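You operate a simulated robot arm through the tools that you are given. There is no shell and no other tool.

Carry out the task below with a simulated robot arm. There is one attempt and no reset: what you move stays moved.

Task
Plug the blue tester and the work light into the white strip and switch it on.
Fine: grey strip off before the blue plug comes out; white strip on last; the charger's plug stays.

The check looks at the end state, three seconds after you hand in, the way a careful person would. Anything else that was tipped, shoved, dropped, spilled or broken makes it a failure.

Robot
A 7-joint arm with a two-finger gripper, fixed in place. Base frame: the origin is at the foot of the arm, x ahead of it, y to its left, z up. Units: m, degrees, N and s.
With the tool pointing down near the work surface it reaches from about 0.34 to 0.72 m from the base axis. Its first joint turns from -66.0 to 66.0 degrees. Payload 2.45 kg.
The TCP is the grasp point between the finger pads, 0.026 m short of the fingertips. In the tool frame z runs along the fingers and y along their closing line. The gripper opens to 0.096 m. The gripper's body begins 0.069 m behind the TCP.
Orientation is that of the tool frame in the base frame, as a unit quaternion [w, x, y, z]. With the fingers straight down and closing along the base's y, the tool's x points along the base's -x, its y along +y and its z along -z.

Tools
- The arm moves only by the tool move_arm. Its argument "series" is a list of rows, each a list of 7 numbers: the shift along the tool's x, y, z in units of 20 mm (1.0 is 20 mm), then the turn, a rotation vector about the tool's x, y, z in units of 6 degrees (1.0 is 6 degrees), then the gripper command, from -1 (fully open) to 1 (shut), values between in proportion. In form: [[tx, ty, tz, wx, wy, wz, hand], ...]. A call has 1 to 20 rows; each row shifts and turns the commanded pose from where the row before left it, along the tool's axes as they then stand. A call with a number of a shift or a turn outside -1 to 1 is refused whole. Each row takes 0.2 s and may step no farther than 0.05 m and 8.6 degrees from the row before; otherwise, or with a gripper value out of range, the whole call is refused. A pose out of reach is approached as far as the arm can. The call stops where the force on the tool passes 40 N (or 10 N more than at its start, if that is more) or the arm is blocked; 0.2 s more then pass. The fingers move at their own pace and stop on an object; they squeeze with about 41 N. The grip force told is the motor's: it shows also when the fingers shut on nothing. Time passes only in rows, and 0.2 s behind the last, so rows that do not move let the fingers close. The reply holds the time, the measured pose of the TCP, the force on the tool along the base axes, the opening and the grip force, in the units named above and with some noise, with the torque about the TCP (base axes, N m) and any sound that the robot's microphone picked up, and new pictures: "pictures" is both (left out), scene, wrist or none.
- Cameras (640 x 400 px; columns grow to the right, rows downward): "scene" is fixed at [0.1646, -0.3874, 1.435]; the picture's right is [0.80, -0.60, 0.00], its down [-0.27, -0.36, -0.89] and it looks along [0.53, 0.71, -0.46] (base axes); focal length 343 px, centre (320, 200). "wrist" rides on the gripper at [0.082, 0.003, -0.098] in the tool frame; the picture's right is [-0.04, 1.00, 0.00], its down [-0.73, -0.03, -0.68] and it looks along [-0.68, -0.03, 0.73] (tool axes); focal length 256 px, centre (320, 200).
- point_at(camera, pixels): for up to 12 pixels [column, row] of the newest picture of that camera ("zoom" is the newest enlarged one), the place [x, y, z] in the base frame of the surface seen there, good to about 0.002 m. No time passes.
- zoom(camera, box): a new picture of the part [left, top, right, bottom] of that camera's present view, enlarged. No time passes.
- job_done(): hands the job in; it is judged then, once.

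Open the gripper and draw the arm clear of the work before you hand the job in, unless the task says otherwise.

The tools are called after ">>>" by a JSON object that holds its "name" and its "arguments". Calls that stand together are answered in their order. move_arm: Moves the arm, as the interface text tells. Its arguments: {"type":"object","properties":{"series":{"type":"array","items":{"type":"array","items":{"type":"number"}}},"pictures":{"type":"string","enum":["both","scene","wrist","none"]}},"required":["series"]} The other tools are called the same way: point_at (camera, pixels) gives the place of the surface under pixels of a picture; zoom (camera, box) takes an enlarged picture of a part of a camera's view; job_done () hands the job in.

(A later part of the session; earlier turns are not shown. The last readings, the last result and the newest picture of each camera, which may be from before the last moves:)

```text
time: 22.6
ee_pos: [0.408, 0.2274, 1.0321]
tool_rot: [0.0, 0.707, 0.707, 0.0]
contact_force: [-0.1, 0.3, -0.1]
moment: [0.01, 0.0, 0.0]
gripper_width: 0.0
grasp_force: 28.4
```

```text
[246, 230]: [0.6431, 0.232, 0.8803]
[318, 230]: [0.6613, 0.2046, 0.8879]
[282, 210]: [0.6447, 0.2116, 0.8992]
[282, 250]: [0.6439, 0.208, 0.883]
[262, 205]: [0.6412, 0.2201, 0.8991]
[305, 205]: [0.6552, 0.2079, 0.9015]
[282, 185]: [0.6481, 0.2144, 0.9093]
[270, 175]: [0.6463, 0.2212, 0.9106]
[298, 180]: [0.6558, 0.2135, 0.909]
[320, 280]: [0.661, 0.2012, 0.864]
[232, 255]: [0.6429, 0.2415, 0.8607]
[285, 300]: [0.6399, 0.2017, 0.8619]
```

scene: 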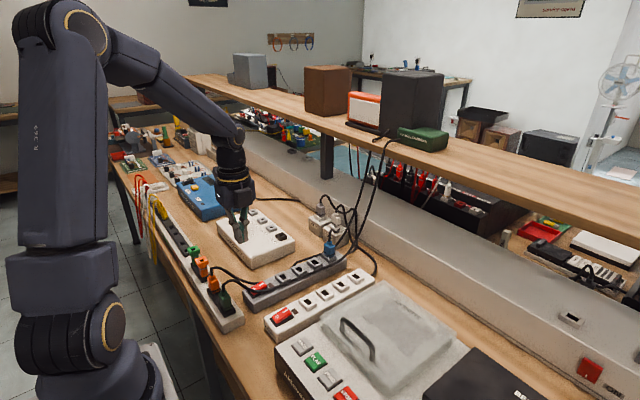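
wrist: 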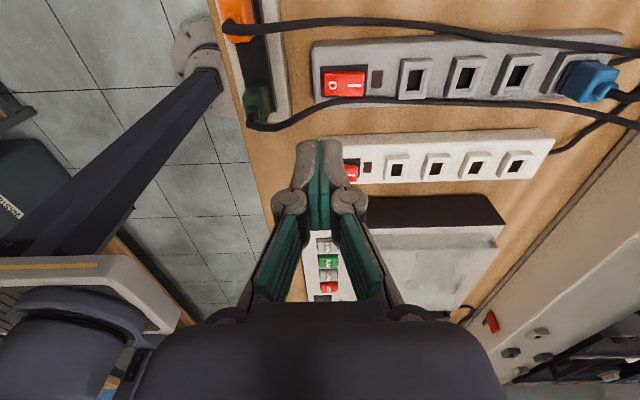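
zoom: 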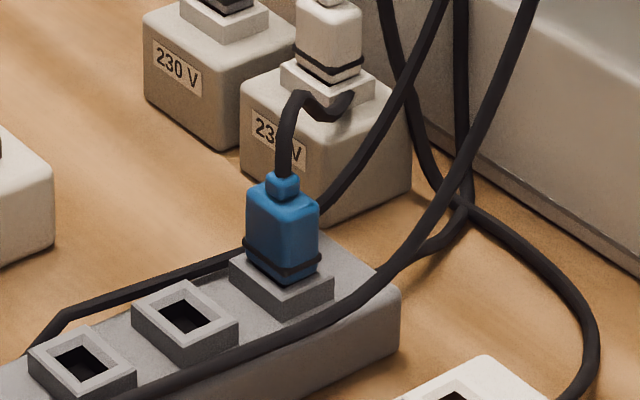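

The blue plug spans x 0.640–0.662, y 0.2055–0.2315, with its top at z≈0.903, and the light cable lies at y≈0.241, z≤0.869. I'll turn the hand back so it closes along y, keeping the fingertips above z≈0.873 to clear that cable.

>>> {"name": "move_arm", "arguments": {"series": [[0, 0, 0, 0, 0, -1, 1], [0, 0, 0, 0, 0, -1, 1], [0, 0, 0, 0, 0, -1, 1], [0, 0, 0, 0, 0, -1, 1], [0, 0, 0, 0, 0, -1, 1], [0, 0, 0, 0, 0, -1, 1], [0, 0, 0, 0, 0, -1, 1], [0, 0, 0, 0, 0, -1, 1], [0, 0, 0, 0, 0, -1, 1], [0, 0, 0, 0, 0, -1, 1], [0, 0, 0, 0, 0, -1, 1], [0, 0, 0, 0, 0, -1, 1], [0, 0, 0, 0, 0, -1, 1], [0, 0, 0, 0, 0, -1, 1], [0, 0, 0, 0, 0, -1, 1], [0, 0, 0, 0, 0, 0, 0.04]], "pictures": "none"}}

>>> {"name": "move_arm", "arguments": {"series": [[-0.935, -0.034, 0, 0, 0, 0, 0.04], [-0.935, -0.034, 0, 0, 0, 0, 0.04], [-0.935, -0.034, 0, 0, 0, 0, 0.04], [-0.935, -0.034, 0, 0, 0, 0, 0.04], [-0.935, -0.034, 0, 0, 0, 0, 0.04], [-0.935, -0.034, 0, 0, 0, 0, 0.04], [-0.935, -0.034, 0, 0, 0, 0, 0.04], [-0.935, -0.034, 0, 0, 0, 0, 0.04], [-0.935, -0.034, 0, 0, 0, 0, 0.04], [-0.935, -0.034, 0, 0, 0, 0, 0.04], [0, 0, 0, 0, 0, 0, 0.04]], "pictures": "both"}}

```text
time: 26.0
ee_pos: [0.4067, 0.2276, 1.0333]
tool_rot: [0.001, 0.0, 1.0, 0.0]
contact_force: [0.0, -0.1, -0.3]
moment: [-0.01, -0.01, -0.02]
gripper_width: 0.0339
grasp_force: 0.1
```

```text
time: 28.4
ee_pos: [0.5953, 0.2205, 1.0332]
tool_rot: [0.0, 0.0, 1.0, 0.0]
contact_force: [0.3, 0.2, 0.4]
moment: [-0.03, 0.04, 0.01]
gripper_width: 0.0459
grasp_force: 0.1
```

scene: 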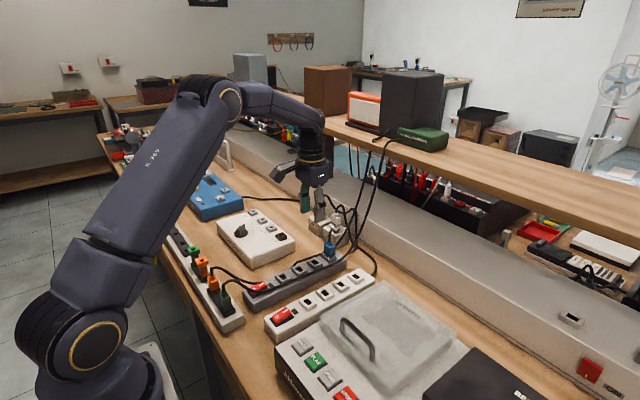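
wrist: 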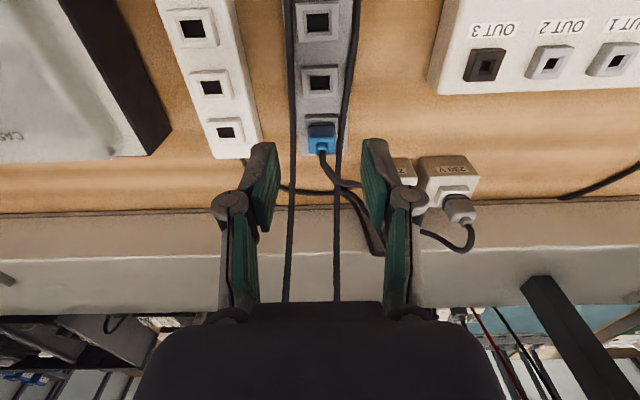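

I'm at (0.595, 0.2205) with the hand open 46 mm, the blue plug at (322,138) and the two drop cables well beyond the fingers. I move over the plug and come down to TCP z≈0.94.

>>> {"name": "move_arm", "arguments": {"series": [[-0.93, -0.03, 0, 0, 0, 0, 0.04], [-0.93, -0.03, 0, 0, 0, 0, 0.04], [-0.93, -0.03, 0, 0, 0, 0, 0.04], [0, 0, 0.8, 0, 0, 0, 0.04], [0, 0, 0.8, 0, 0, 0, 0.04], [0, 0, 0.8, 0, 0, 0, 0.04], [0, 0, 0.8, 0, 0, 0, 0.04], [0, 0, 0.8, 0, 0, 0, 0.04], [0, 0, 0.5, 0, 0, 0, 0.04], [0, 0, 0, 0, 0, 0, 0.04]]}}

```text
time: 30.6
ee_pos: [0.6499, 0.2188, 0.9427]
tool_rot: [0.0, 0.001, 1.0, 0.0]
contact_force: [-1.0, 0.4, 0.4]
moment: [0.04, -0.01, 0.02]
gripper_width: 0.0459
grasp_force: 0.0
```

scene: 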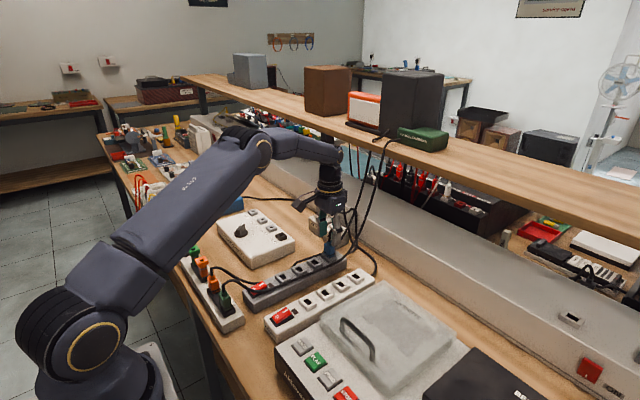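
wrist: 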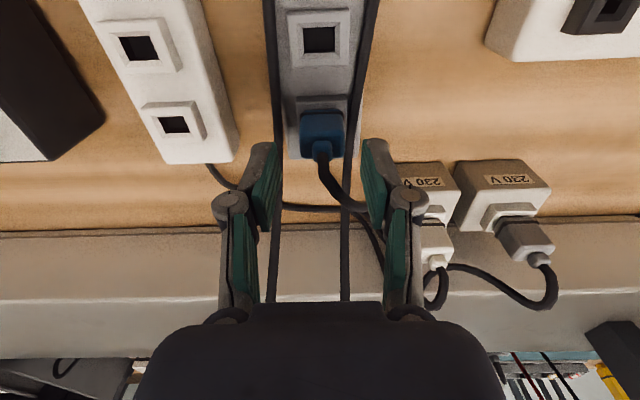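

The plug at (322,130) is centred between the fingers (columns 265–375). I'm enlarging both views to check the leads near the fingers before going down.

>>> {"name": "zoom", "arguments": {"camera": "wrist", "box": [220, 70, 440, 280]}}

>>> {"name": "zoom", "arguments": {"camera": "scene", "box": [285, 180, 395, 290]}}

```text
1.90 times, centred on (330, 175) of wrist
```

zoom: 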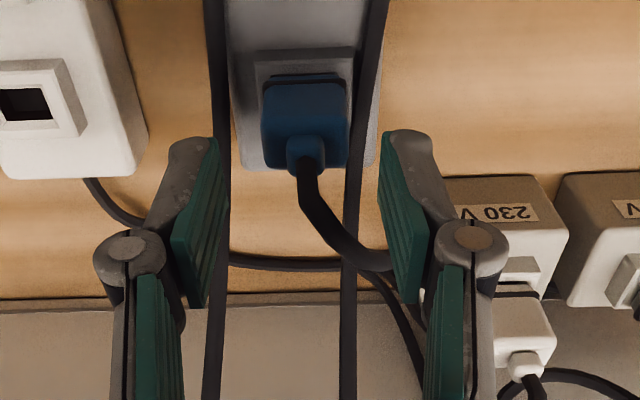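

```text
3.64 times, centred on (340, 235) of scene
```

zoom: 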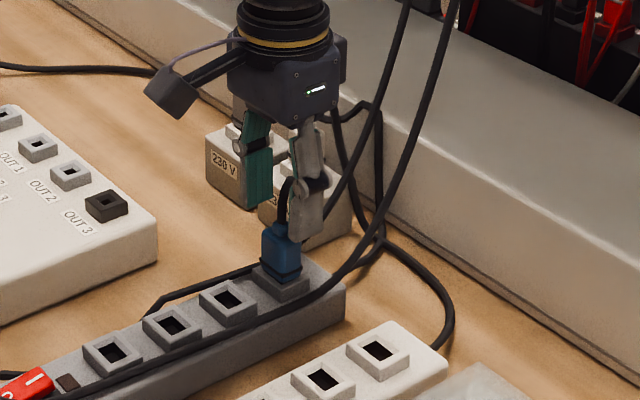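

The lead bends away toward +x and is clear of both fingers. I go down to TCP z≈0.900 (tips at about 0.874) in small steps, fingers still open.

>>> {"name": "move_arm", "arguments": {"series": [[0, 0, 0.5, 0, 0, 0, 0.04], [0, 0, 0.5, 0, 0, 0, 0.04], [0, 0, 0.5, 0, 0, 0, 0.04], [0, 0, 0.4, 0, 0, 0, 0.04], [0, 0, 0.2, 0, 0, 0, 0.04], [0, 0, 0, 0, 0, 0, 0.04]]}}

```text
time: 32.0
ee_pos: [0.6504, 0.2179, 0.8996]
tool_rot: [0.0, 0.0, 1.0, 0.0]
contact_force: [0.2, -0.1, -0.1]
moment: [-0.01, 0.01, 0.01]
gripper_width: 0.0459
grasp_force: 0.1
```

scene: 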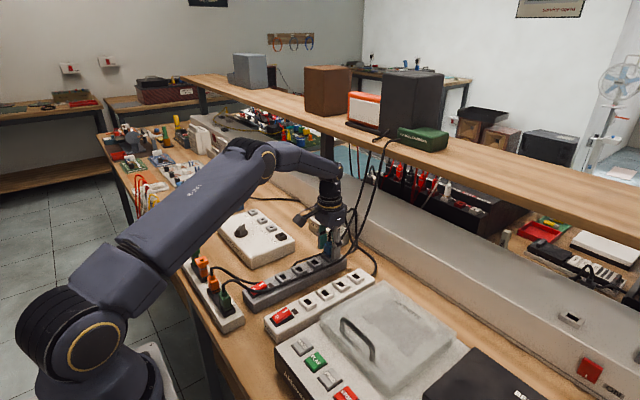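
wrist: 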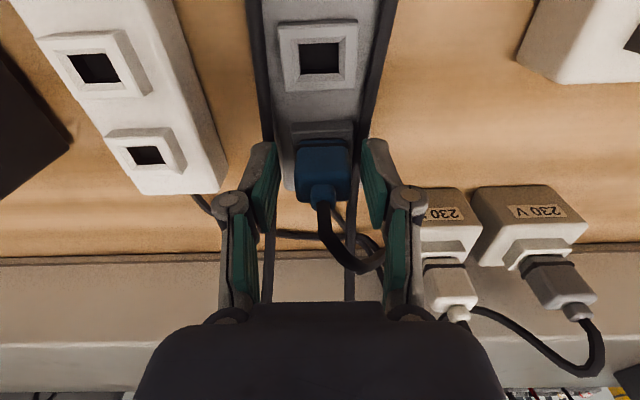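

The plug at (322,170) sits between the pads, with the light cable low at (355,230) beyond the +y finger. I close on it.

>>> {"name": "move_arm", "arguments": {"series": [[0, 0, 0, 0, 0, 0, 0.3], [0, 0, 0, 0, 0, 0, 0.5], [0, 0, 0, 0, 0, 0, 1], [0, 0, 0, 0, 0, 0, 1], [0, 0, 0, 0, 0, 0, 1]], "pictures": "wrist"}}

>>> {"name": "zoom", "arguments": {"camera": "scene", "box": [285, 190, 385, 280]}}

>>> {"name": "zoom", "arguments": {"camera": "wrist", "box": [220, 110, 440, 290]}}

```text
time: 33.2
ee_pos: [0.6492, 0.2196, 0.9003]
tool_rot: [0.0, 0.0, 1.0, 0.001]
contact_force: [-0.1, 6.6, 0.8]
moment: [0.19, -0.04, 0.03]
gripper_width: 0.0277
grasp_force: 41.0
```

wrist: 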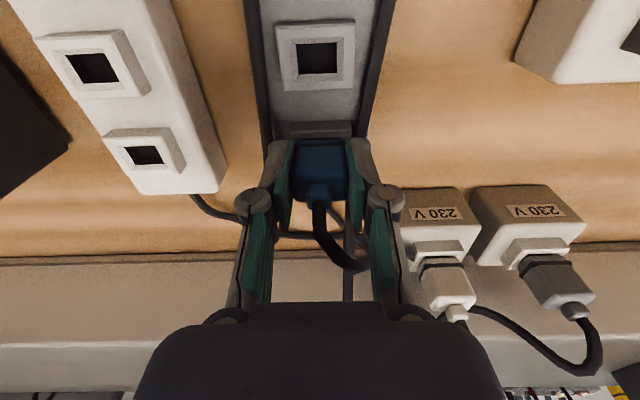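

```text
4.44 times, centred on (335, 235) of scene
```

zoom: 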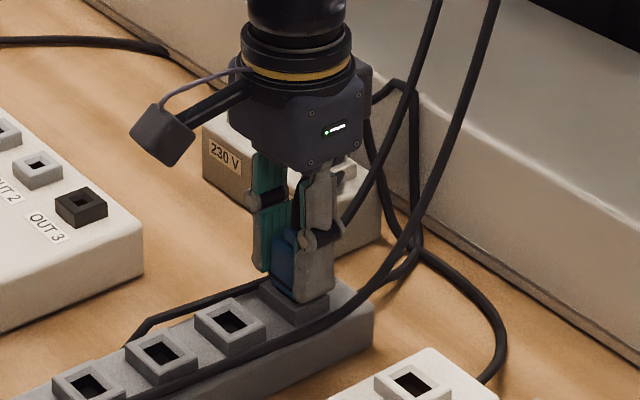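

```text
2.22 times, centred on (330, 200) of wrist
```

zoom: 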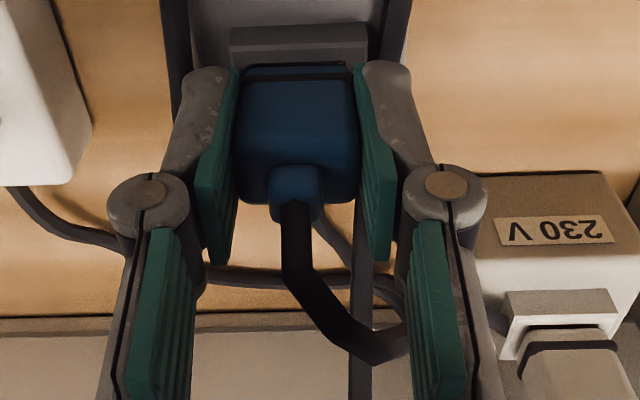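

The plug is gripped (opening 27.7 mm, grip 41 N). Before pulling, I'm measuring the slot positions closely from here: white slots 3 and 4 at (95,68) and (145,155), and grey slot 3 at (318,57).

>>> {"name": "zoom", "arguments": {"camera": "wrist", "box": [20, 10, 220, 190]}}

```text
2.22 times, centred on (120, 100) of wrist
```

zoom: 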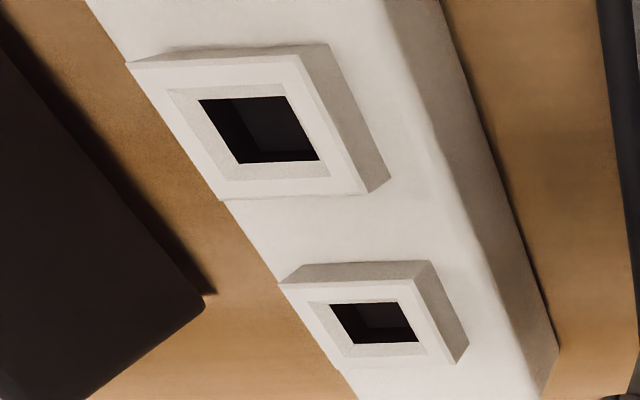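

I'm sampling the rim corners of white slots 3 and 4 in this enlarged picture to get their centres.

>>> {"name": "point_at", "arguments": {"camera": "zoom", "pixels": [[142, 70], [292, 63], [355, 187], [230, 194], [290, 288], [408, 283], [447, 359], [350, 365]]}}

>>> {"name": "zoom", "arguments": {"camera": "wrist", "box": [250, 0, 400, 150]}}

```text
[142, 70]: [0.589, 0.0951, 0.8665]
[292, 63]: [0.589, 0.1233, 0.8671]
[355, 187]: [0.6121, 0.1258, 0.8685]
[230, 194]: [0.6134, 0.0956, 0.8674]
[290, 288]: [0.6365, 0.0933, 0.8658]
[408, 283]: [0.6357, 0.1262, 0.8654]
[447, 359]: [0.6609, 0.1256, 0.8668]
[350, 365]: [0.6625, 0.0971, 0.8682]
```

```text
2.67 times, centred on (325, 75) of wrist
```

zoom: 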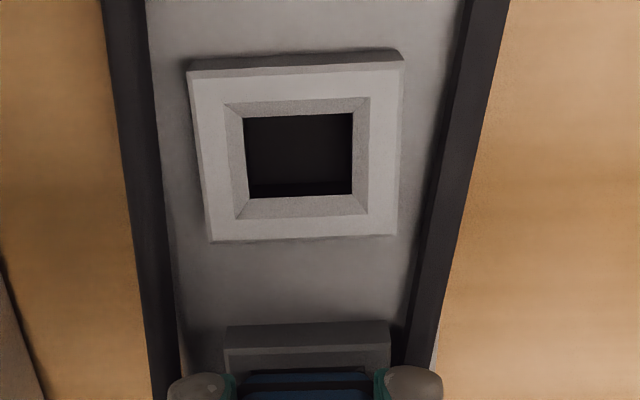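

White slot 3 centres at about (0.601, 0.110) and slot 4 at (0.649, 0.1105), rims at z≈0.867. I'm doing the same for grey slot 3 to get the relative offset.

>>> {"name": "point_at", "arguments": {"camera": "zoom", "pixels": [[200, 80], [393, 73], [386, 228], [218, 233], [242, 115], [352, 112], [350, 193], [250, 195]]}}

>>> {"name": "zoom", "arguments": {"camera": "wrist", "box": [70, 100, 200, 190]}}

```text
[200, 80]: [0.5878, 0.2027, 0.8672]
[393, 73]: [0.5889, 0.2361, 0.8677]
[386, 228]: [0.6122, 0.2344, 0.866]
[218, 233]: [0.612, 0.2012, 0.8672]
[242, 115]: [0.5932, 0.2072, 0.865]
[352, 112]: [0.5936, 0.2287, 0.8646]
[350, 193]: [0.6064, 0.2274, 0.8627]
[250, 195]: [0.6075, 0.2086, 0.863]
```

```text
4.44 times, centred on (135, 145) of wrist
```

zoom: 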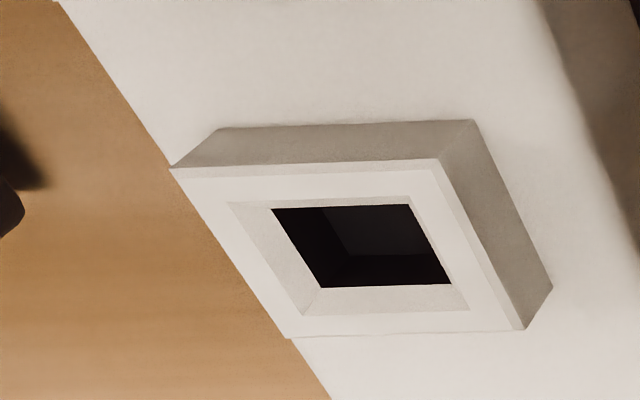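

I'm refining white slot 4 using its outer-rim and hole corners in this tighter zoom.

>>> {"name": "point_at", "arguments": {"camera": "zoom", "pixels": [[185, 173], [430, 167], [508, 324], [295, 331], [236, 206], [412, 199], [466, 307], [307, 312], [268, 207], [411, 203], [455, 287], [320, 291]]}}

```text
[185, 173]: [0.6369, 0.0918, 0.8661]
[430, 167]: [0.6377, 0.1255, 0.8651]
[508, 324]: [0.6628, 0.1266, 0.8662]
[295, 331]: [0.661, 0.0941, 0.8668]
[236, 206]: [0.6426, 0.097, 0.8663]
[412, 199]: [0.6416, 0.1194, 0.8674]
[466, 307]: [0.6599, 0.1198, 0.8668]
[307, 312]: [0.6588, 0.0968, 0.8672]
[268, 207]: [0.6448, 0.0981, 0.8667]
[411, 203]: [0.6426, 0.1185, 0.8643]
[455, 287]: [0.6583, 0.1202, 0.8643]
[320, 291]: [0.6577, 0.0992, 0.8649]
```

Slot pitch is 50 mm: white slot 4 is at about (0.650, 0.109) and grey slot 4 at (0.650, 0.2185), in line with each other. I shift 1.4 mm in +y to take off the side load, then pull the blue plug straight up gently.

>>> {"name": "move_arm", "arguments": {"series": [[0, 0.07, 0, 0, 0, 0, 1], [0, 0, -0.1, 0, 0, 0, 1], [0, 0, -0.15, 0, 0, 0, 1], [0, 0, -0.15, 0, 0, 0, 1], [0, 0, -0.2, 0, 0, 0, 1], [0, 0, -0.2, 0, 0, 0, 1], [0, 0, -0.2, 0, 0, 0, 1], [0, 0, 0, 0, 0, 0, 1]]}}

```text
time: 35.0
ee_pos: [0.6496, 0.2196, 0.922]
tool_rot: [0.0, 0.0, 1.0, -0.001]
contact_force: [-0.2, 0.4, 0.1]
moment: [-0.01, 0.0, 0.0]
gripper_width: 0.0278
grasp_force: 41.5
```

scene: 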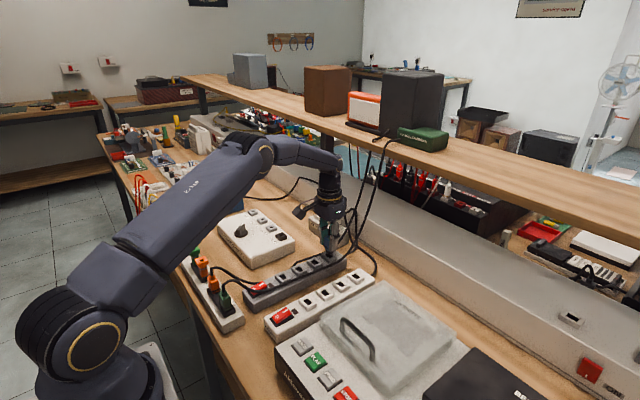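
wrist: 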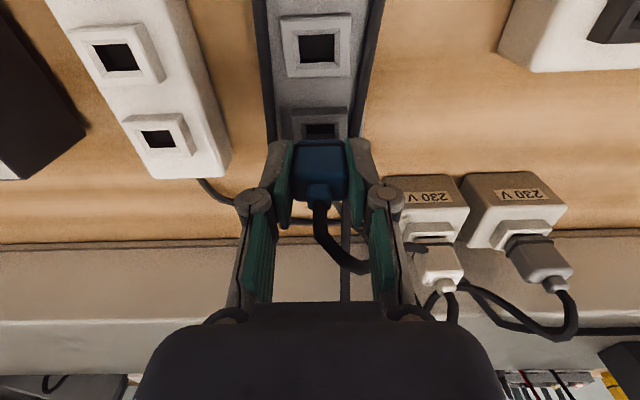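

The blue plug is out: grey slot 4 shows empty at (320,130) and the force is near zero. I raise it to TCP z≈0.965 and look at its nose and lead.

>>> {"name": "move_arm", "arguments": {"series": [[0, 0, -0.5, 0, 0, 0, 1], [0, 0, -0.6, 0, 0, 0, 1], [0, 0, -0.6, 0, 0, 0, 1], [0, 0, -0.5, 0, 0, 0, 1], [0, 0, 0, 0, 0, 0, 1]]}}

>>> {"name": "zoom", "arguments": {"camera": "scene", "box": [285, 180, 385, 280]}}

>>> {"name": "zoom", "arguments": {"camera": "wrist", "box": [220, 90, 440, 290]}}

```text
time: 36.2
ee_pos: [0.6501, 0.2207, 0.9655]
tool_rot: [0.001, 0.0, 1.0, -0.001]
contact_force: [0.3, 0.3, -0.5]
moment: [0.0, -0.01, 0.03]
gripper_width: 0.028
grasp_force: 41.0
```

scene: 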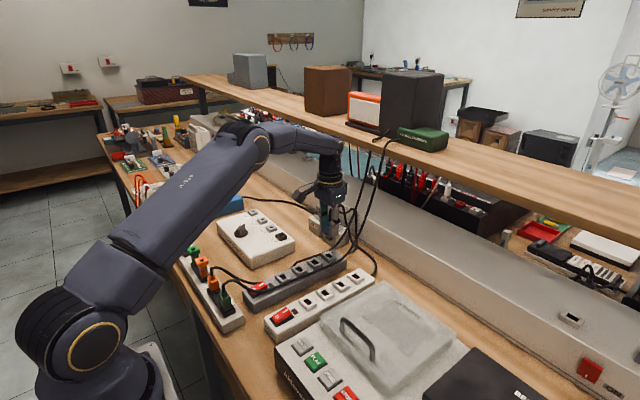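
wrist: 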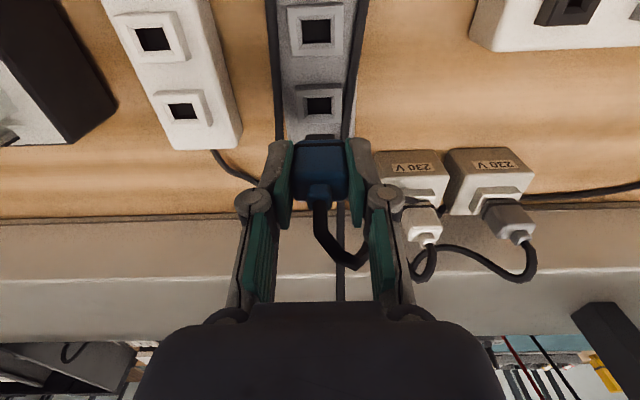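

```text
4.00 times, centred on (335, 230) of scene
```

zoom: 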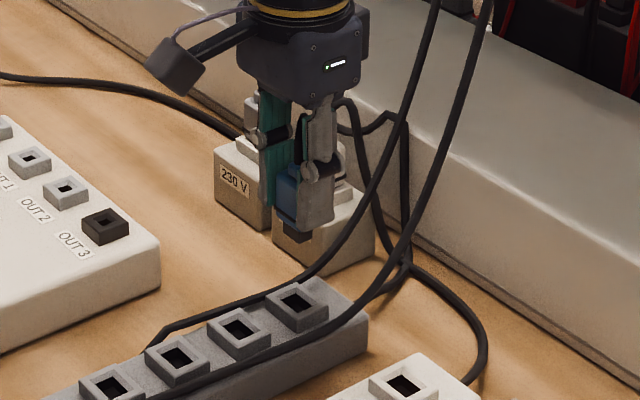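

```text
2.00 times, centred on (330, 190) of wrist
```

zoom: 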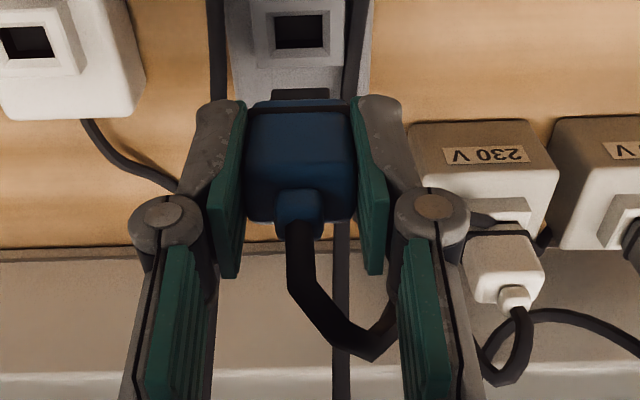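

The nose is about 10 mm deep and the tester's lead visibly moved with it, which confirms this plug is the tester's. I carry it sideways (−y) by 109.5 mm toward white slot 4, at the same height.

>>> {"name": "move_arm", "arguments": {"series": [[0, -0.6, 0, 0, 0, 0, 1], [0, -0.8, 0, 0, 0, 0, 1], [0, -0.8, 0, 0, 0, 0, 1], [0, -0.8, 0, 0, 0, 0, 1], [0, -0.8, 0, 0, 0, 0, 1], [0, -0.8, 0, 0, 0, 0, 1], [0, -0.6, 0, 0, 0, 0, 1], [0, -0.275, 0, 0, 0, 0, 1], [0, 0, 0, 0, 0, 0, 1]]}}

>>> {"name": "zoom", "arguments": {"camera": "scene", "box": [290, 180, 410, 300]}}

>>> {"name": "zoom", "arguments": {"camera": "wrist", "box": [220, 60, 440, 290]}}

```text
time: 38.2
ee_pos: [0.6523, 0.1113, 0.9648]
tool_rot: [-0.001, 0.0, 1.0, 0.0]
contact_force: [-0.2, 0.5, -1.1]
moment: [0.01, 0.0, 0.01]
gripper_width: 0.0279
grasp_force: 41.1
```

scene: 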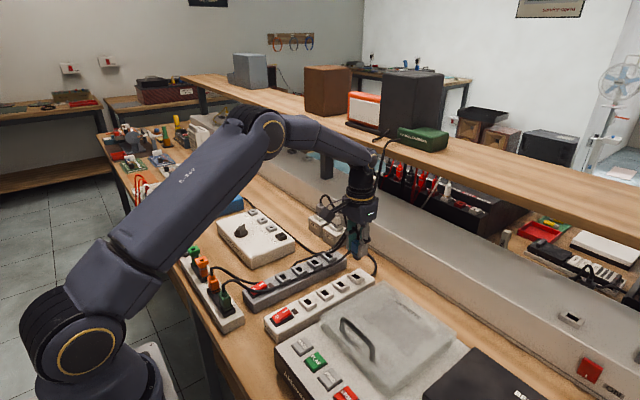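
wrist: 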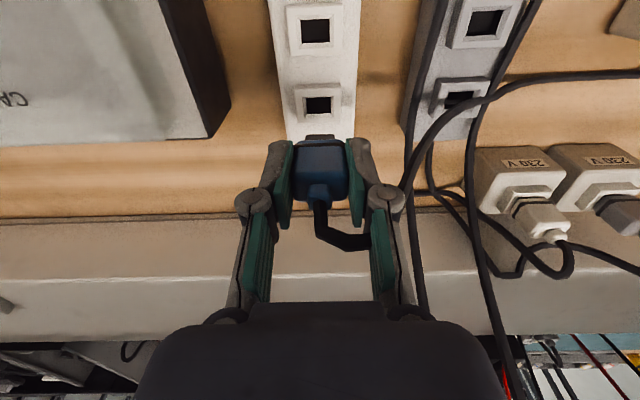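

```text
3.33 times, centred on (350, 240) of scene
```

zoom: 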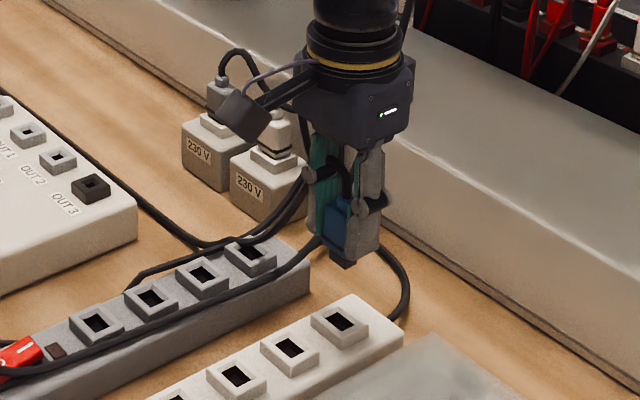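

```text
1.74 times, centred on (330, 175) of wrist
```

zoom: 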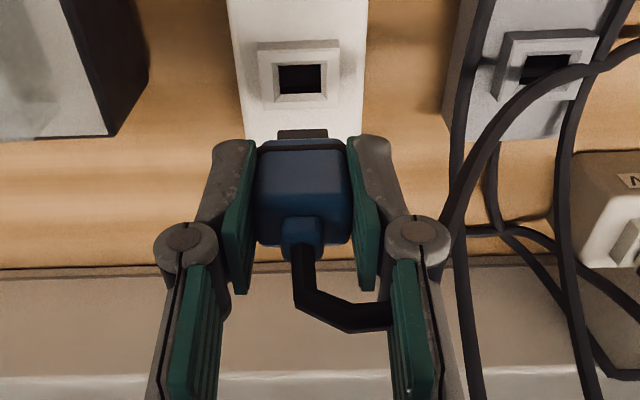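

The plug hangs just past white slot 4 at (318,105), with its lead trailing freely over the other cables. I'm measuring the slot's hole corners from this straight-on view before going down.

>>> {"name": "zoom", "arguments": {"camera": "wrist", "box": [270, 70, 370, 150]}}

```text
5.00 times, centred on (320, 110) of wrist
```

zoom: 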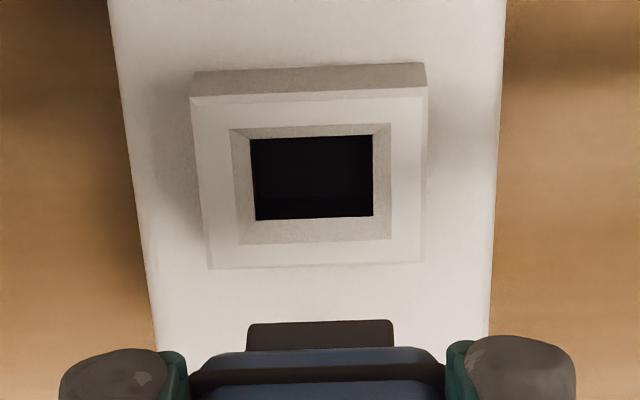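

I'm sampling this view's rim and hole corners, plus the plug nose edges at (248–394, 322) in the zoom.

>>> {"name": "point_at", "arguments": {"camera": "zoom", "pixels": [[200, 104], [420, 95], [416, 255], [214, 261], [242, 133], [380, 129], [383, 232], [247, 238], [252, 335], [389, 331], [320, 335], [320, 385]]}}

```text
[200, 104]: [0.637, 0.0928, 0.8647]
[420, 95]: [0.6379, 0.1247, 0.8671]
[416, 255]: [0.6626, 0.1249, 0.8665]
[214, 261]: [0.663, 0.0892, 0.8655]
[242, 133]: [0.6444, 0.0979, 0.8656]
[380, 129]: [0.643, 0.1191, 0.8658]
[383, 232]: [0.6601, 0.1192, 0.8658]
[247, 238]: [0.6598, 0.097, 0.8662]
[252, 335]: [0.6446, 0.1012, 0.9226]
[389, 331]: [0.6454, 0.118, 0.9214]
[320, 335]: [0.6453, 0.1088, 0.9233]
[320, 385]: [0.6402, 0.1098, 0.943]
```

The nose centre measures y≈0.1097 against the slot's y≈0.1083, so I need about −1.4 mm in y. I'm also measuring grey slot 4 (462,97) to compare its x with the white slot.

>>> {"name": "zoom", "arguments": {"camera": "wrist", "box": [410, 60, 510, 140]}}

```text
5.00 times, centred on (460, 100) of wrist
```

zoom: 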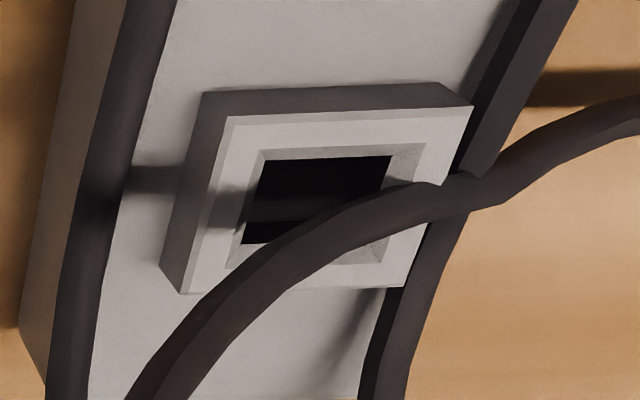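

>>> {"name": "point_at", "arguments": {"camera": "zoom", "pixels": [[235, 122], [465, 112], [398, 280], [190, 288], [262, 155], [422, 148], [375, 258], [230, 262]]}}

```text
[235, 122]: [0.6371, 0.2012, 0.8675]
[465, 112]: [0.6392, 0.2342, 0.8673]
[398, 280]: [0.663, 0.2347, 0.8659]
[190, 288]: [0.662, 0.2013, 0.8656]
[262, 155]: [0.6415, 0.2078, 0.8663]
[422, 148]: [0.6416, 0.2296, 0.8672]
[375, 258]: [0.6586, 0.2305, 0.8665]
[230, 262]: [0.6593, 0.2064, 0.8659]
```

Relative to grey slot 4 (0.650, 0.218), the white slot is 110 mm away in −y and level in x, so I correct by −1 mm in y. Then I lower the plug to just above the slot.

>>> {"name": "move_arm", "arguments": {"series": [[0, -0.05, 0, 0, 0, 0, 1], [0, 0, 0.6, 0, 0, 0, 1], [0, 0, 0.6, 0, 0, 0, 1], [0, 0, 0.6, 0, 0, 0, 1], [0, 0, 0.5, 0, 0, 0, 1], [0, 0, 0, 0, 0, 0, 1]]}}

>>> {"name": "zoom", "arguments": {"camera": "scene", "box": [310, 210, 410, 310]}}

>>> {"name": "zoom", "arguments": {"camera": "wrist", "box": [240, 100, 400, 240]}}

```text
time: 39.6
ee_pos: [0.6505, 0.1095, 0.9188]
tool_rot: [0.0, 0.001, 1.0, 0.0]
contact_force: [0.4, 0.2, -1.0]
moment: [0.03, 0.0, -0.01]
gripper_width: 0.028
grasp_force: 41.1
```

scene: 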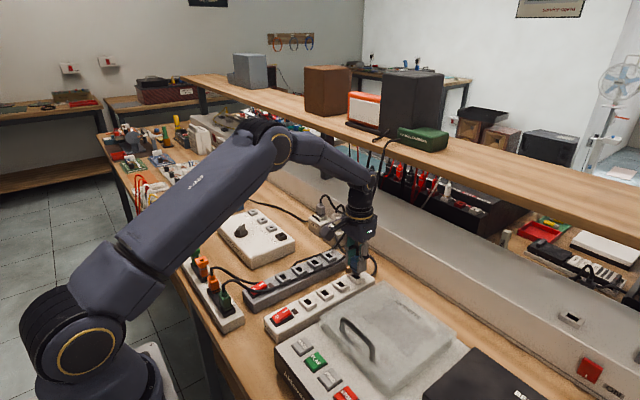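
wrist: 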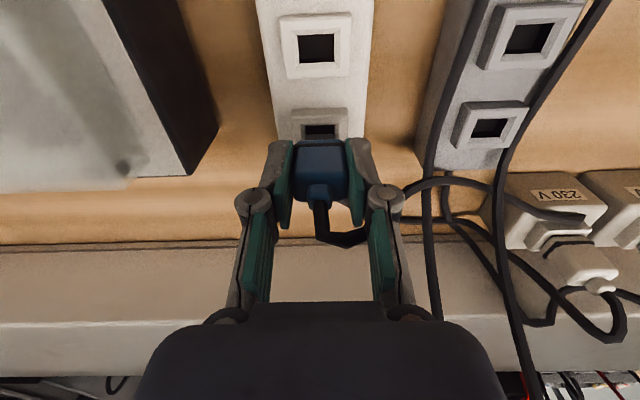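

```text
4.00 times, centred on (360, 260) of scene
```

zoom: 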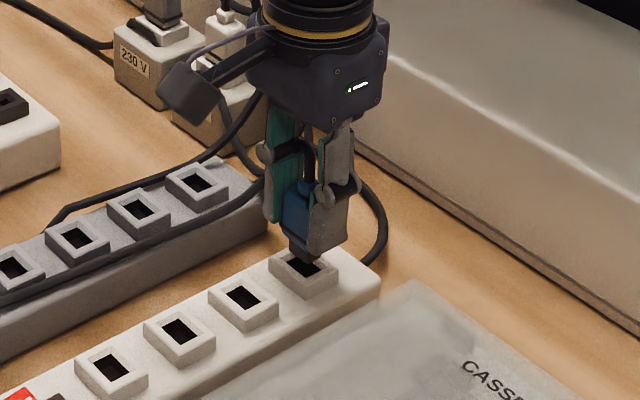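

```text
2.86 times, centred on (320, 170) of wrist
```

zoom: 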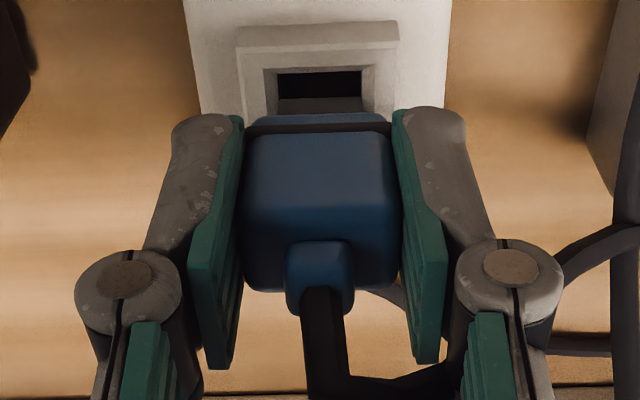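

The nose is right over white slot 4 in both views. I lower it in 2 mm steps, about 18 mm to go.

>>> {"name": "move_arm", "arguments": {"series": [[0, 0, 0.1, 0, 0, 0, 1], [0, 0, 0.1, 0, 0, 0, 1], [0, 0, 0.1, 0, 0, 0, 1], [0, 0, 0.1, 0, 0, 0, 1], [0, 0, 0.1, 0, 0, 0, 1], [0, 0, 0, 0, 0, 0, 1]], "pictures": "wrist"}}

```text
time: 41.0
ee_pos: [0.6498, 0.1104, 0.9076]
tool_rot: [-0.001, 0.0, 1.0, 0.0]
contact_force: [-0.7, 0.0, -0.6]
moment: [-0.02, 0.01, -0.02]
gripper_width: 0.028
grasp_force: 40.7
```

wrist: 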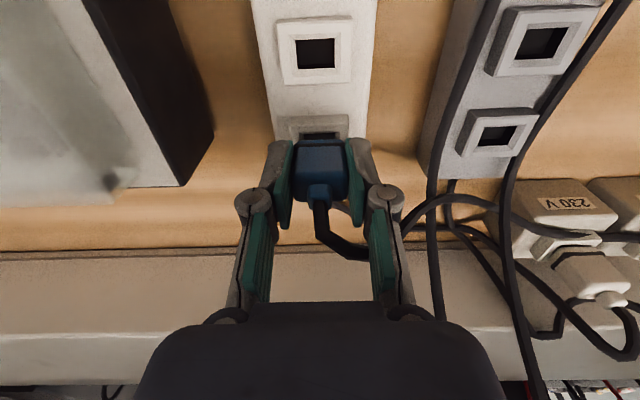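

There's no resistance at z≈0.908, so the nose is entering the slot. I press on the remaining 8 mm.

>>> {"name": "move_arm", "arguments": {"series": [[0, 0, 0.1, 0, 0, 0, 1], [0, 0, 0.1, 0, 0, 0, 1], [0, 0, 0.1, 0, 0, 0, 1], [0, 0, 0.1, 0, 0, 0, 1], [0, 0, 0.05, 0, 0, 0, 1], [0, 0, 0, 0, 0, 0, 1]], "pictures": "both"}}

>>> {"name": "zoom", "arguments": {"camera": "scene", "box": [310, 220, 410, 310]}}

>>> {"name": "zoom", "arguments": {"camera": "wrist", "box": [240, 100, 400, 240]}}

```text
time: 42.4
ee_pos: [0.6509, 0.1091, 0.9015]
tool_rot: [0.0, 0.0, 1.0, 0.0]
contact_force: [-9.6, -3.6, 23.0]
moment: [-0.11, 0.39, -0.03]
gripper_width: 0.0277
grasp_force: 40.7
```

scene: 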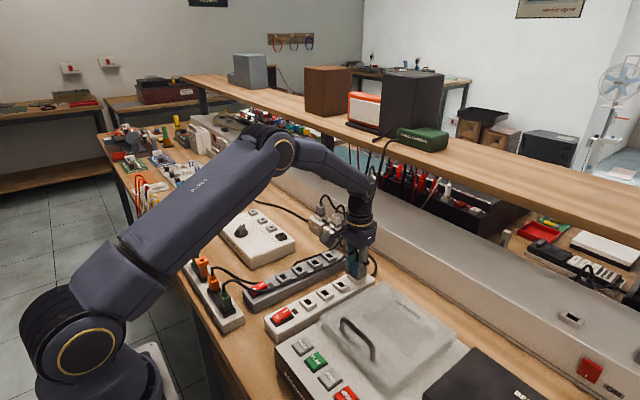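
wrist: 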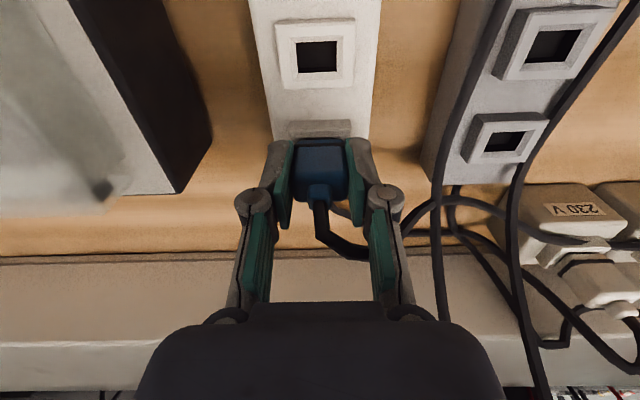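

```text
4.44 times, centred on (360, 265) of scene
```

zoom: 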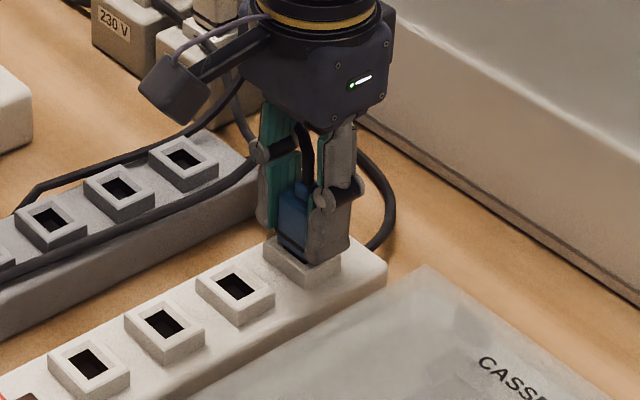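

```text
2.86 times, centred on (320, 170) of wrist
```

zoom: 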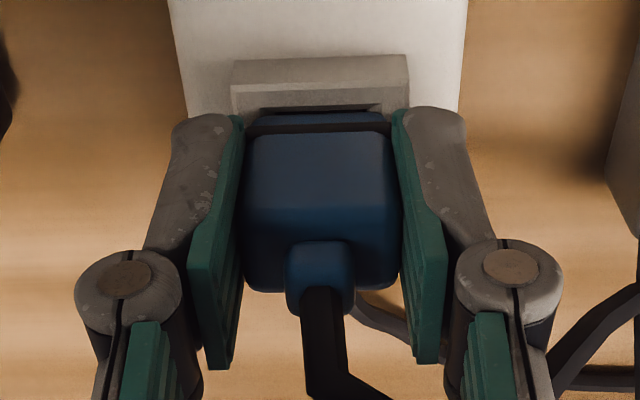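

The upward force is 23 N with the plug nearly seated at z≈0.9015, and the slot is pushing it slightly toward −x. I ease 1 mm toward −x and press a little more.

>>> {"name": "move_arm", "arguments": {"series": [[0.05, 0, 0, 0, 0, 0, 1], [0.03, -0.03, 0, 0, 0, 0, 1], [0, 0, 0.05, 0, 0, 0, 1], [0, 0, 0, 0, 0, 0, 1]], "pictures": "none"}}

```text
time: 43.4
ee_pos: [0.6502, 0.1104, 0.9006]
tool_rot: [0.004, 0.0, 1.0, 0.002]
contact_force: [4.9, -2.3, 28.0]
moment: [-0.06, -0.27, 0.0]
gripper_width: 0.0277
grasp_force: 41.2
```

Now z≈0.9006 with 28 N upward, which is close to the fully seated height of 0.900. One more millimetre of push confirms whether it's bottomed out.

>>> {"name": "move_arm", "arguments": {"series": [[-0.025, 0, 0.04, 0, 0, 0, 1], [0, 0, 0.02, 0, 0, 0, 1], [0, 0, 0, 0, 0, 0, 1]], "pictures": "both"}}

>>> {"name": "zoom", "arguments": {"camera": "wrist", "box": [260, 110, 380, 210]}}

>>> {"name": "zoom", "arguments": {"camera": "scene", "box": [330, 240, 400, 300]}}

```text
time: 44.2
ee_pos: [0.6502, 0.1099, 0.9007]
tool_rot: [0.003, 0.0, 1.0, 0.001]
contact_force: [0.2, -2.3, 34.7]
moment: [-0.07, -0.09, 0.0]
gripper_width: 0.0279
grasp_force: 41.4
```

scene: 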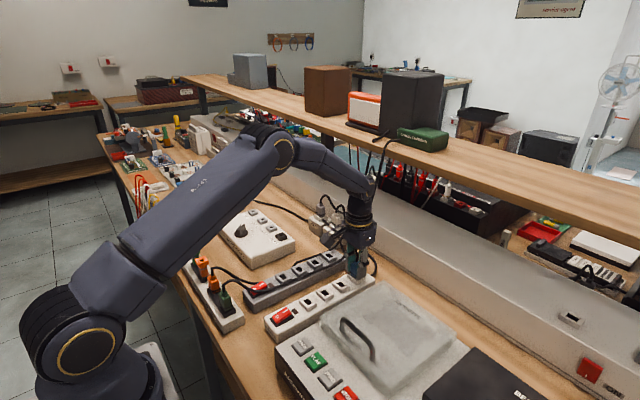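
wrist: 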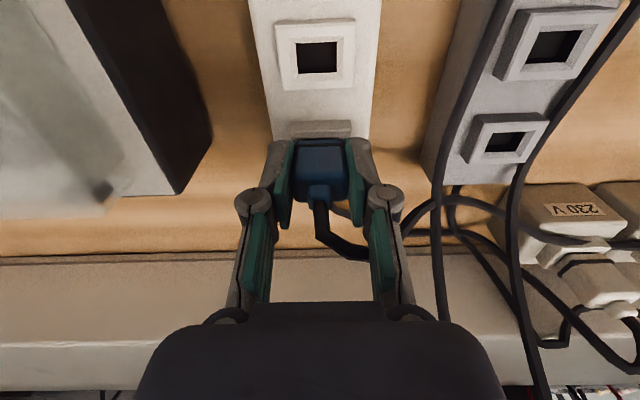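

```text
4.00 times, centred on (320, 160) of wrist
```

zoom: 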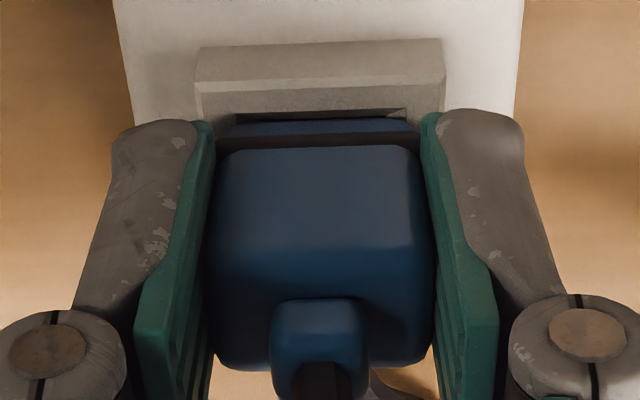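

```text
6.67 times, centred on (365, 270) of scene
```

zoom: 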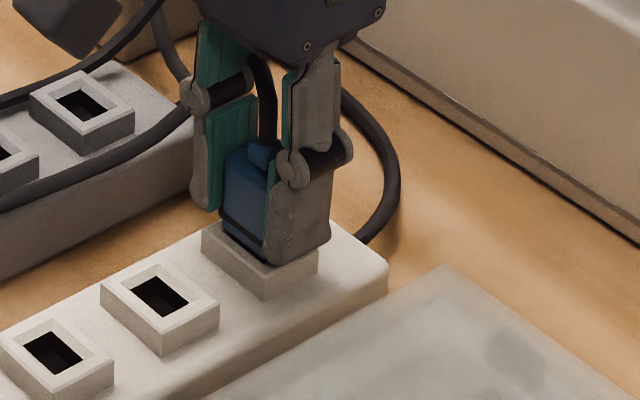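

The height stayed at 0.9007 while the force rose to 35 N, so the plug has bottomed out. I relax the downward push, open to 46 mm, and check the plug's height without lifting away yet.

>>> {"name": "move_arm", "arguments": {"series": [[0, 0, -0.07, 0, 0, 0, 1], [0, 0, -0.06, 0, 0, 0, 1], [0, 0, 0, 0, 0, 0, 0.3], [0, 0, 0, 0, 0, 0, 0.04], [0, 0, 0, 0, 0, 0, 0.04], [0, 0, 0, 0, 0, 0, 0.04]], "pictures": "both"}}

>>> {"name": "zoom", "arguments": {"camera": "wrist", "box": [240, 110, 400, 240]}}

>>> {"name": "zoom", "arguments": {"camera": "scene", "box": [310, 210, 410, 310]}}

```text
time: 45.6
ee_pos: [0.6487, 0.1089, 0.8992]
tool_rot: [0.0, 0.001, 1.0, 0.0]
contact_force: [-0.6, 0.3, -0.4]
moment: [-0.02, 0.01, -0.03]
gripper_width: 0.0461
grasp_force: 0.0
```

scene: 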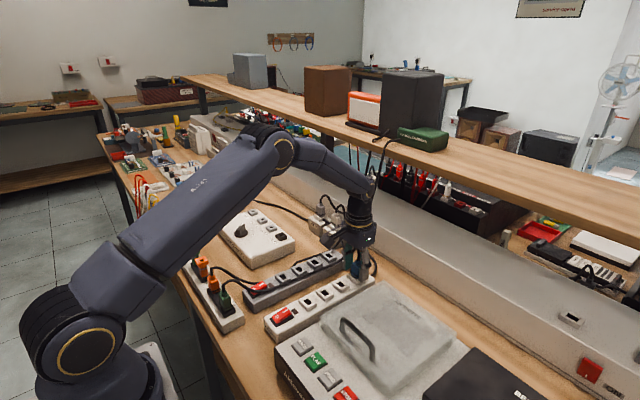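
wrist: 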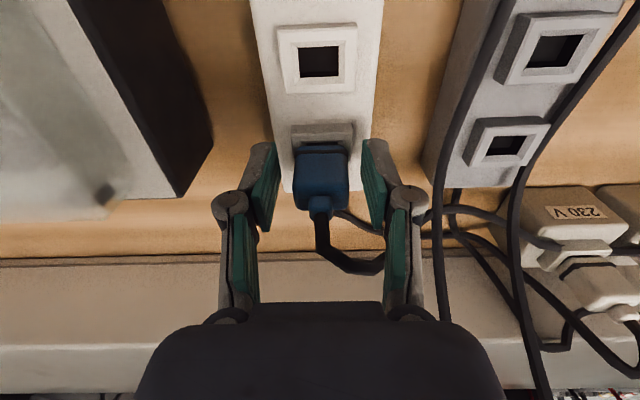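

```text
3.08 times, centred on (320, 175) of wrist
```

zoom: 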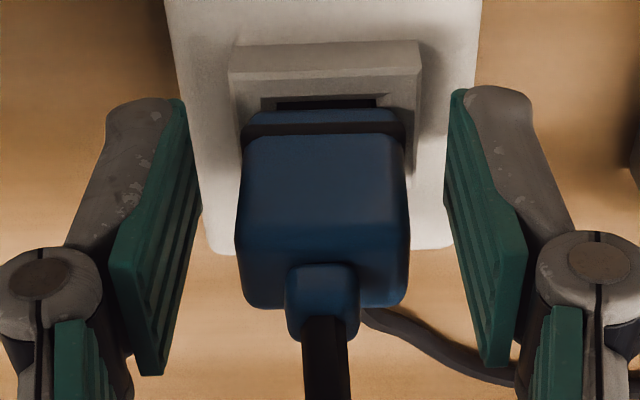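

```text
4.00 times, centred on (360, 260) of scene
```

zoom: 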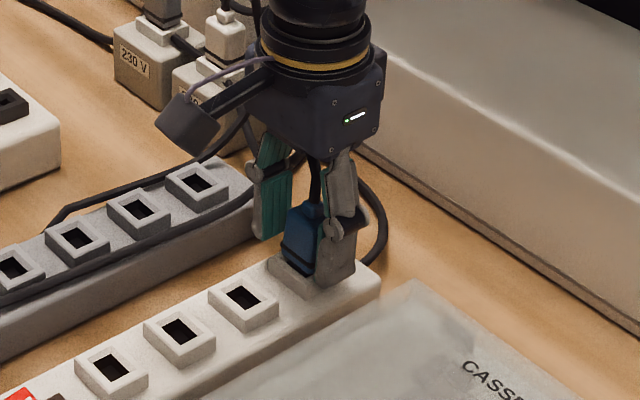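

There's a dark slit visible in front of the plug base at (325,103), so I'm comparing its measured top height with the 0.902 it had when seated in the grey strip.

>>> {"name": "point_at", "arguments": {"camera": "wrist", "pixels": [[303, 200], [343, 200], [320, 192], [305, 170], [340, 170], [322, 155], [322, 145], [322, 140], [322, 205], [300, 150], [345, 150], [322, 128]]}}

>>> {"name": "point_at", "arguments": {"camera": "zoom", "pixels": [[285, 250], [300, 255], [315, 265], [290, 235], [305, 225], [300, 208], [312, 205], [275, 262], [300, 285], [308, 275], [322, 215], [290, 262]]}}

>>> {"name": "zoom", "arguments": {"camera": "scene", "box": [335, 250, 385, 300]}}

```text
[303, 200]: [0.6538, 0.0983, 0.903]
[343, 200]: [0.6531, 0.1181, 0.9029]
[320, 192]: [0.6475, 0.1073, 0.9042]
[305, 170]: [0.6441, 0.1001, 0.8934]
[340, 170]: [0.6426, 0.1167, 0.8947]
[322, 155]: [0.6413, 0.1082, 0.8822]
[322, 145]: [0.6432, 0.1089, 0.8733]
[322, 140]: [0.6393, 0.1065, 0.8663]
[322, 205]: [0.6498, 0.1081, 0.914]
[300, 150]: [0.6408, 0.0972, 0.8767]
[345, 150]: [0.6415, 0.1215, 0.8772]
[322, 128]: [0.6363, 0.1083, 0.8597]
```

```text
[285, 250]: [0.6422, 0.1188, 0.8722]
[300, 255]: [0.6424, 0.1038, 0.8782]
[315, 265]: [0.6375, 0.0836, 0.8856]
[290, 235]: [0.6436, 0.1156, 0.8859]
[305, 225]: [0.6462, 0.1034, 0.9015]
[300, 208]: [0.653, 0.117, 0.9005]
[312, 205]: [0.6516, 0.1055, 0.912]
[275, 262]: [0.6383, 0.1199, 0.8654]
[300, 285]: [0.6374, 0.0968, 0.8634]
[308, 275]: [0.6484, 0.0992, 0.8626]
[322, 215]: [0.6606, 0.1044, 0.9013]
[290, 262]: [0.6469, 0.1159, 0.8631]
```

```text
8.00 times, centred on (360, 275) of scene
```

zoom: 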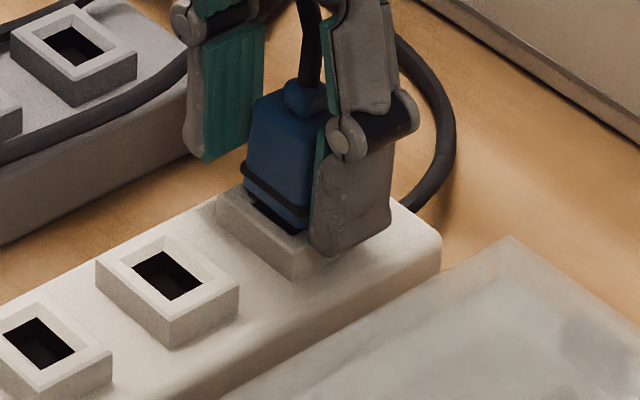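

The plug seems to sit roughly 1–3 mm proud: the scene zoom shows a thin dark gap at its base that wasn't there in the grey strip. I'll re-grip slightly lower and press it home.

>>> {"name": "move_arm", "arguments": {"series": [[0, 0, 0.15, 0, 0, 0, 0.04], [0, 0, 0, 0, 0, 0, 0.3], [0, 0, 0, 0, 0, 0, 1], [0, 0, 0, 0, 0, 0, 1], [0, 0, 0, 0, 0, 0, 1]], "pictures": "none"}}

```text
time: 46.8
ee_pos: [0.6501, 0.1088, 0.8975]
tool_rot: [0.0, 0.0, 1.0, 0.0]
contact_force: [0.3, 1.5, 0.9]
moment: [0.04, -0.01, -0.01]
gripper_width: 0.028
grasp_force: 41.2
```

Re-gripped with almost no side force. I press down in 1 mm steps and watch the height and force.

>>> {"name": "move_arm", "arguments": {"series": [[0, 0, 0.05, 0, 0, 0, 1], [0, 0, 0.05, 0, 0, 0, 1], [0, 0, 0.05, 0, 0, 0, 1], [0, 0, 0, 0, 0, 0, 1]], "pictures": "none"}}

```text
time: 47.8
ee_pos: [0.6483, 0.1085, 0.8948]
tool_rot: [0.001, 0.0, 1.0, 0.0]
contact_force: [-9.7, -0.7, 33.2]
moment: [-0.04, 0.0, 0.04]
gripper_width: 0.0277
grasp_force: 41.4
```

The height went down about 2.7 mm at 33 N. I'm taking new pictures to judge the gap.

>>> {"name": "move_arm", "arguments": {"series": [[0.03, 0, 0, 0, 0, 0, 1], [0.02, 0, 0.02, 0, 0, 0, 1], [0, 0, 0, 0, 0, 0, 1]], "pictures": "both"}}

>>> {"name": "zoom", "arguments": {"camera": "scene", "box": [335, 250, 385, 300]}}

>>> {"name": "zoom", "arguments": {"camera": "wrist", "box": [240, 110, 400, 240]}}

```text
time: 48.6
ee_pos: [0.649, 0.1095, 0.8958]
tool_rot: [0.003, 0.0, 1.0, 0.001]
contact_force: [-3.6, 0.2, 33.0]
moment: [-0.07, -0.22, -0.01]
gripper_width: 0.0279
grasp_force: 41.2
```

scene: 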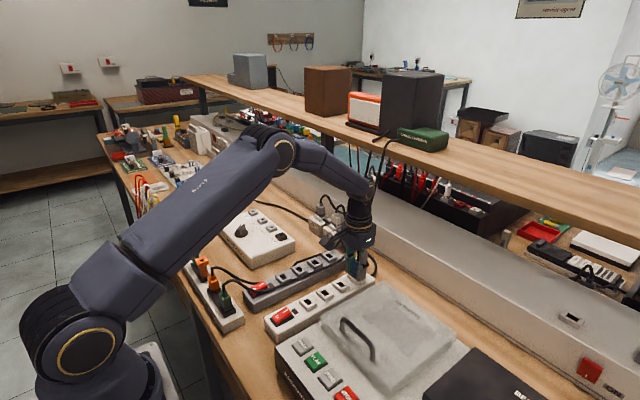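
wrist: 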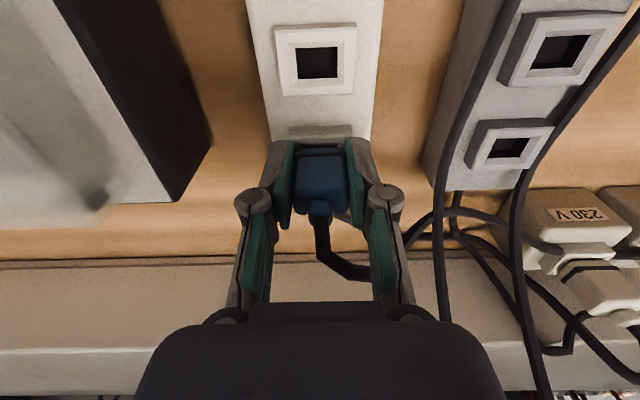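

```text
8.00 times, centred on (360, 275) of scene
```

zoom: 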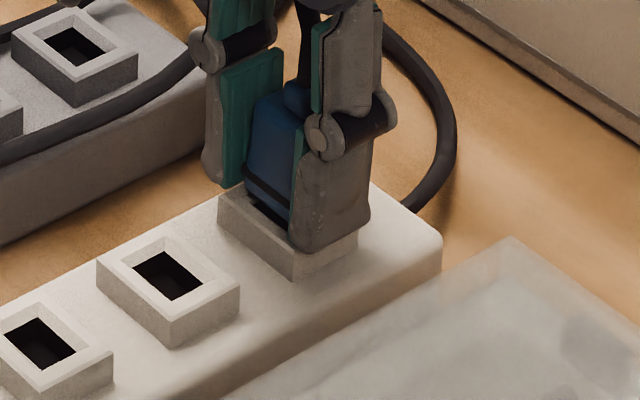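

```text
3.08 times, centred on (320, 175) of wrist
```

zoom: 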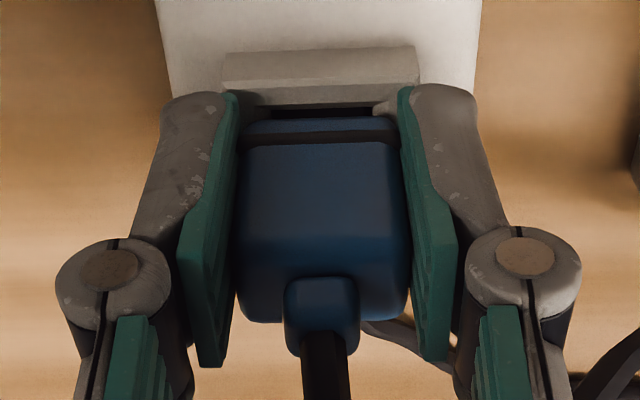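

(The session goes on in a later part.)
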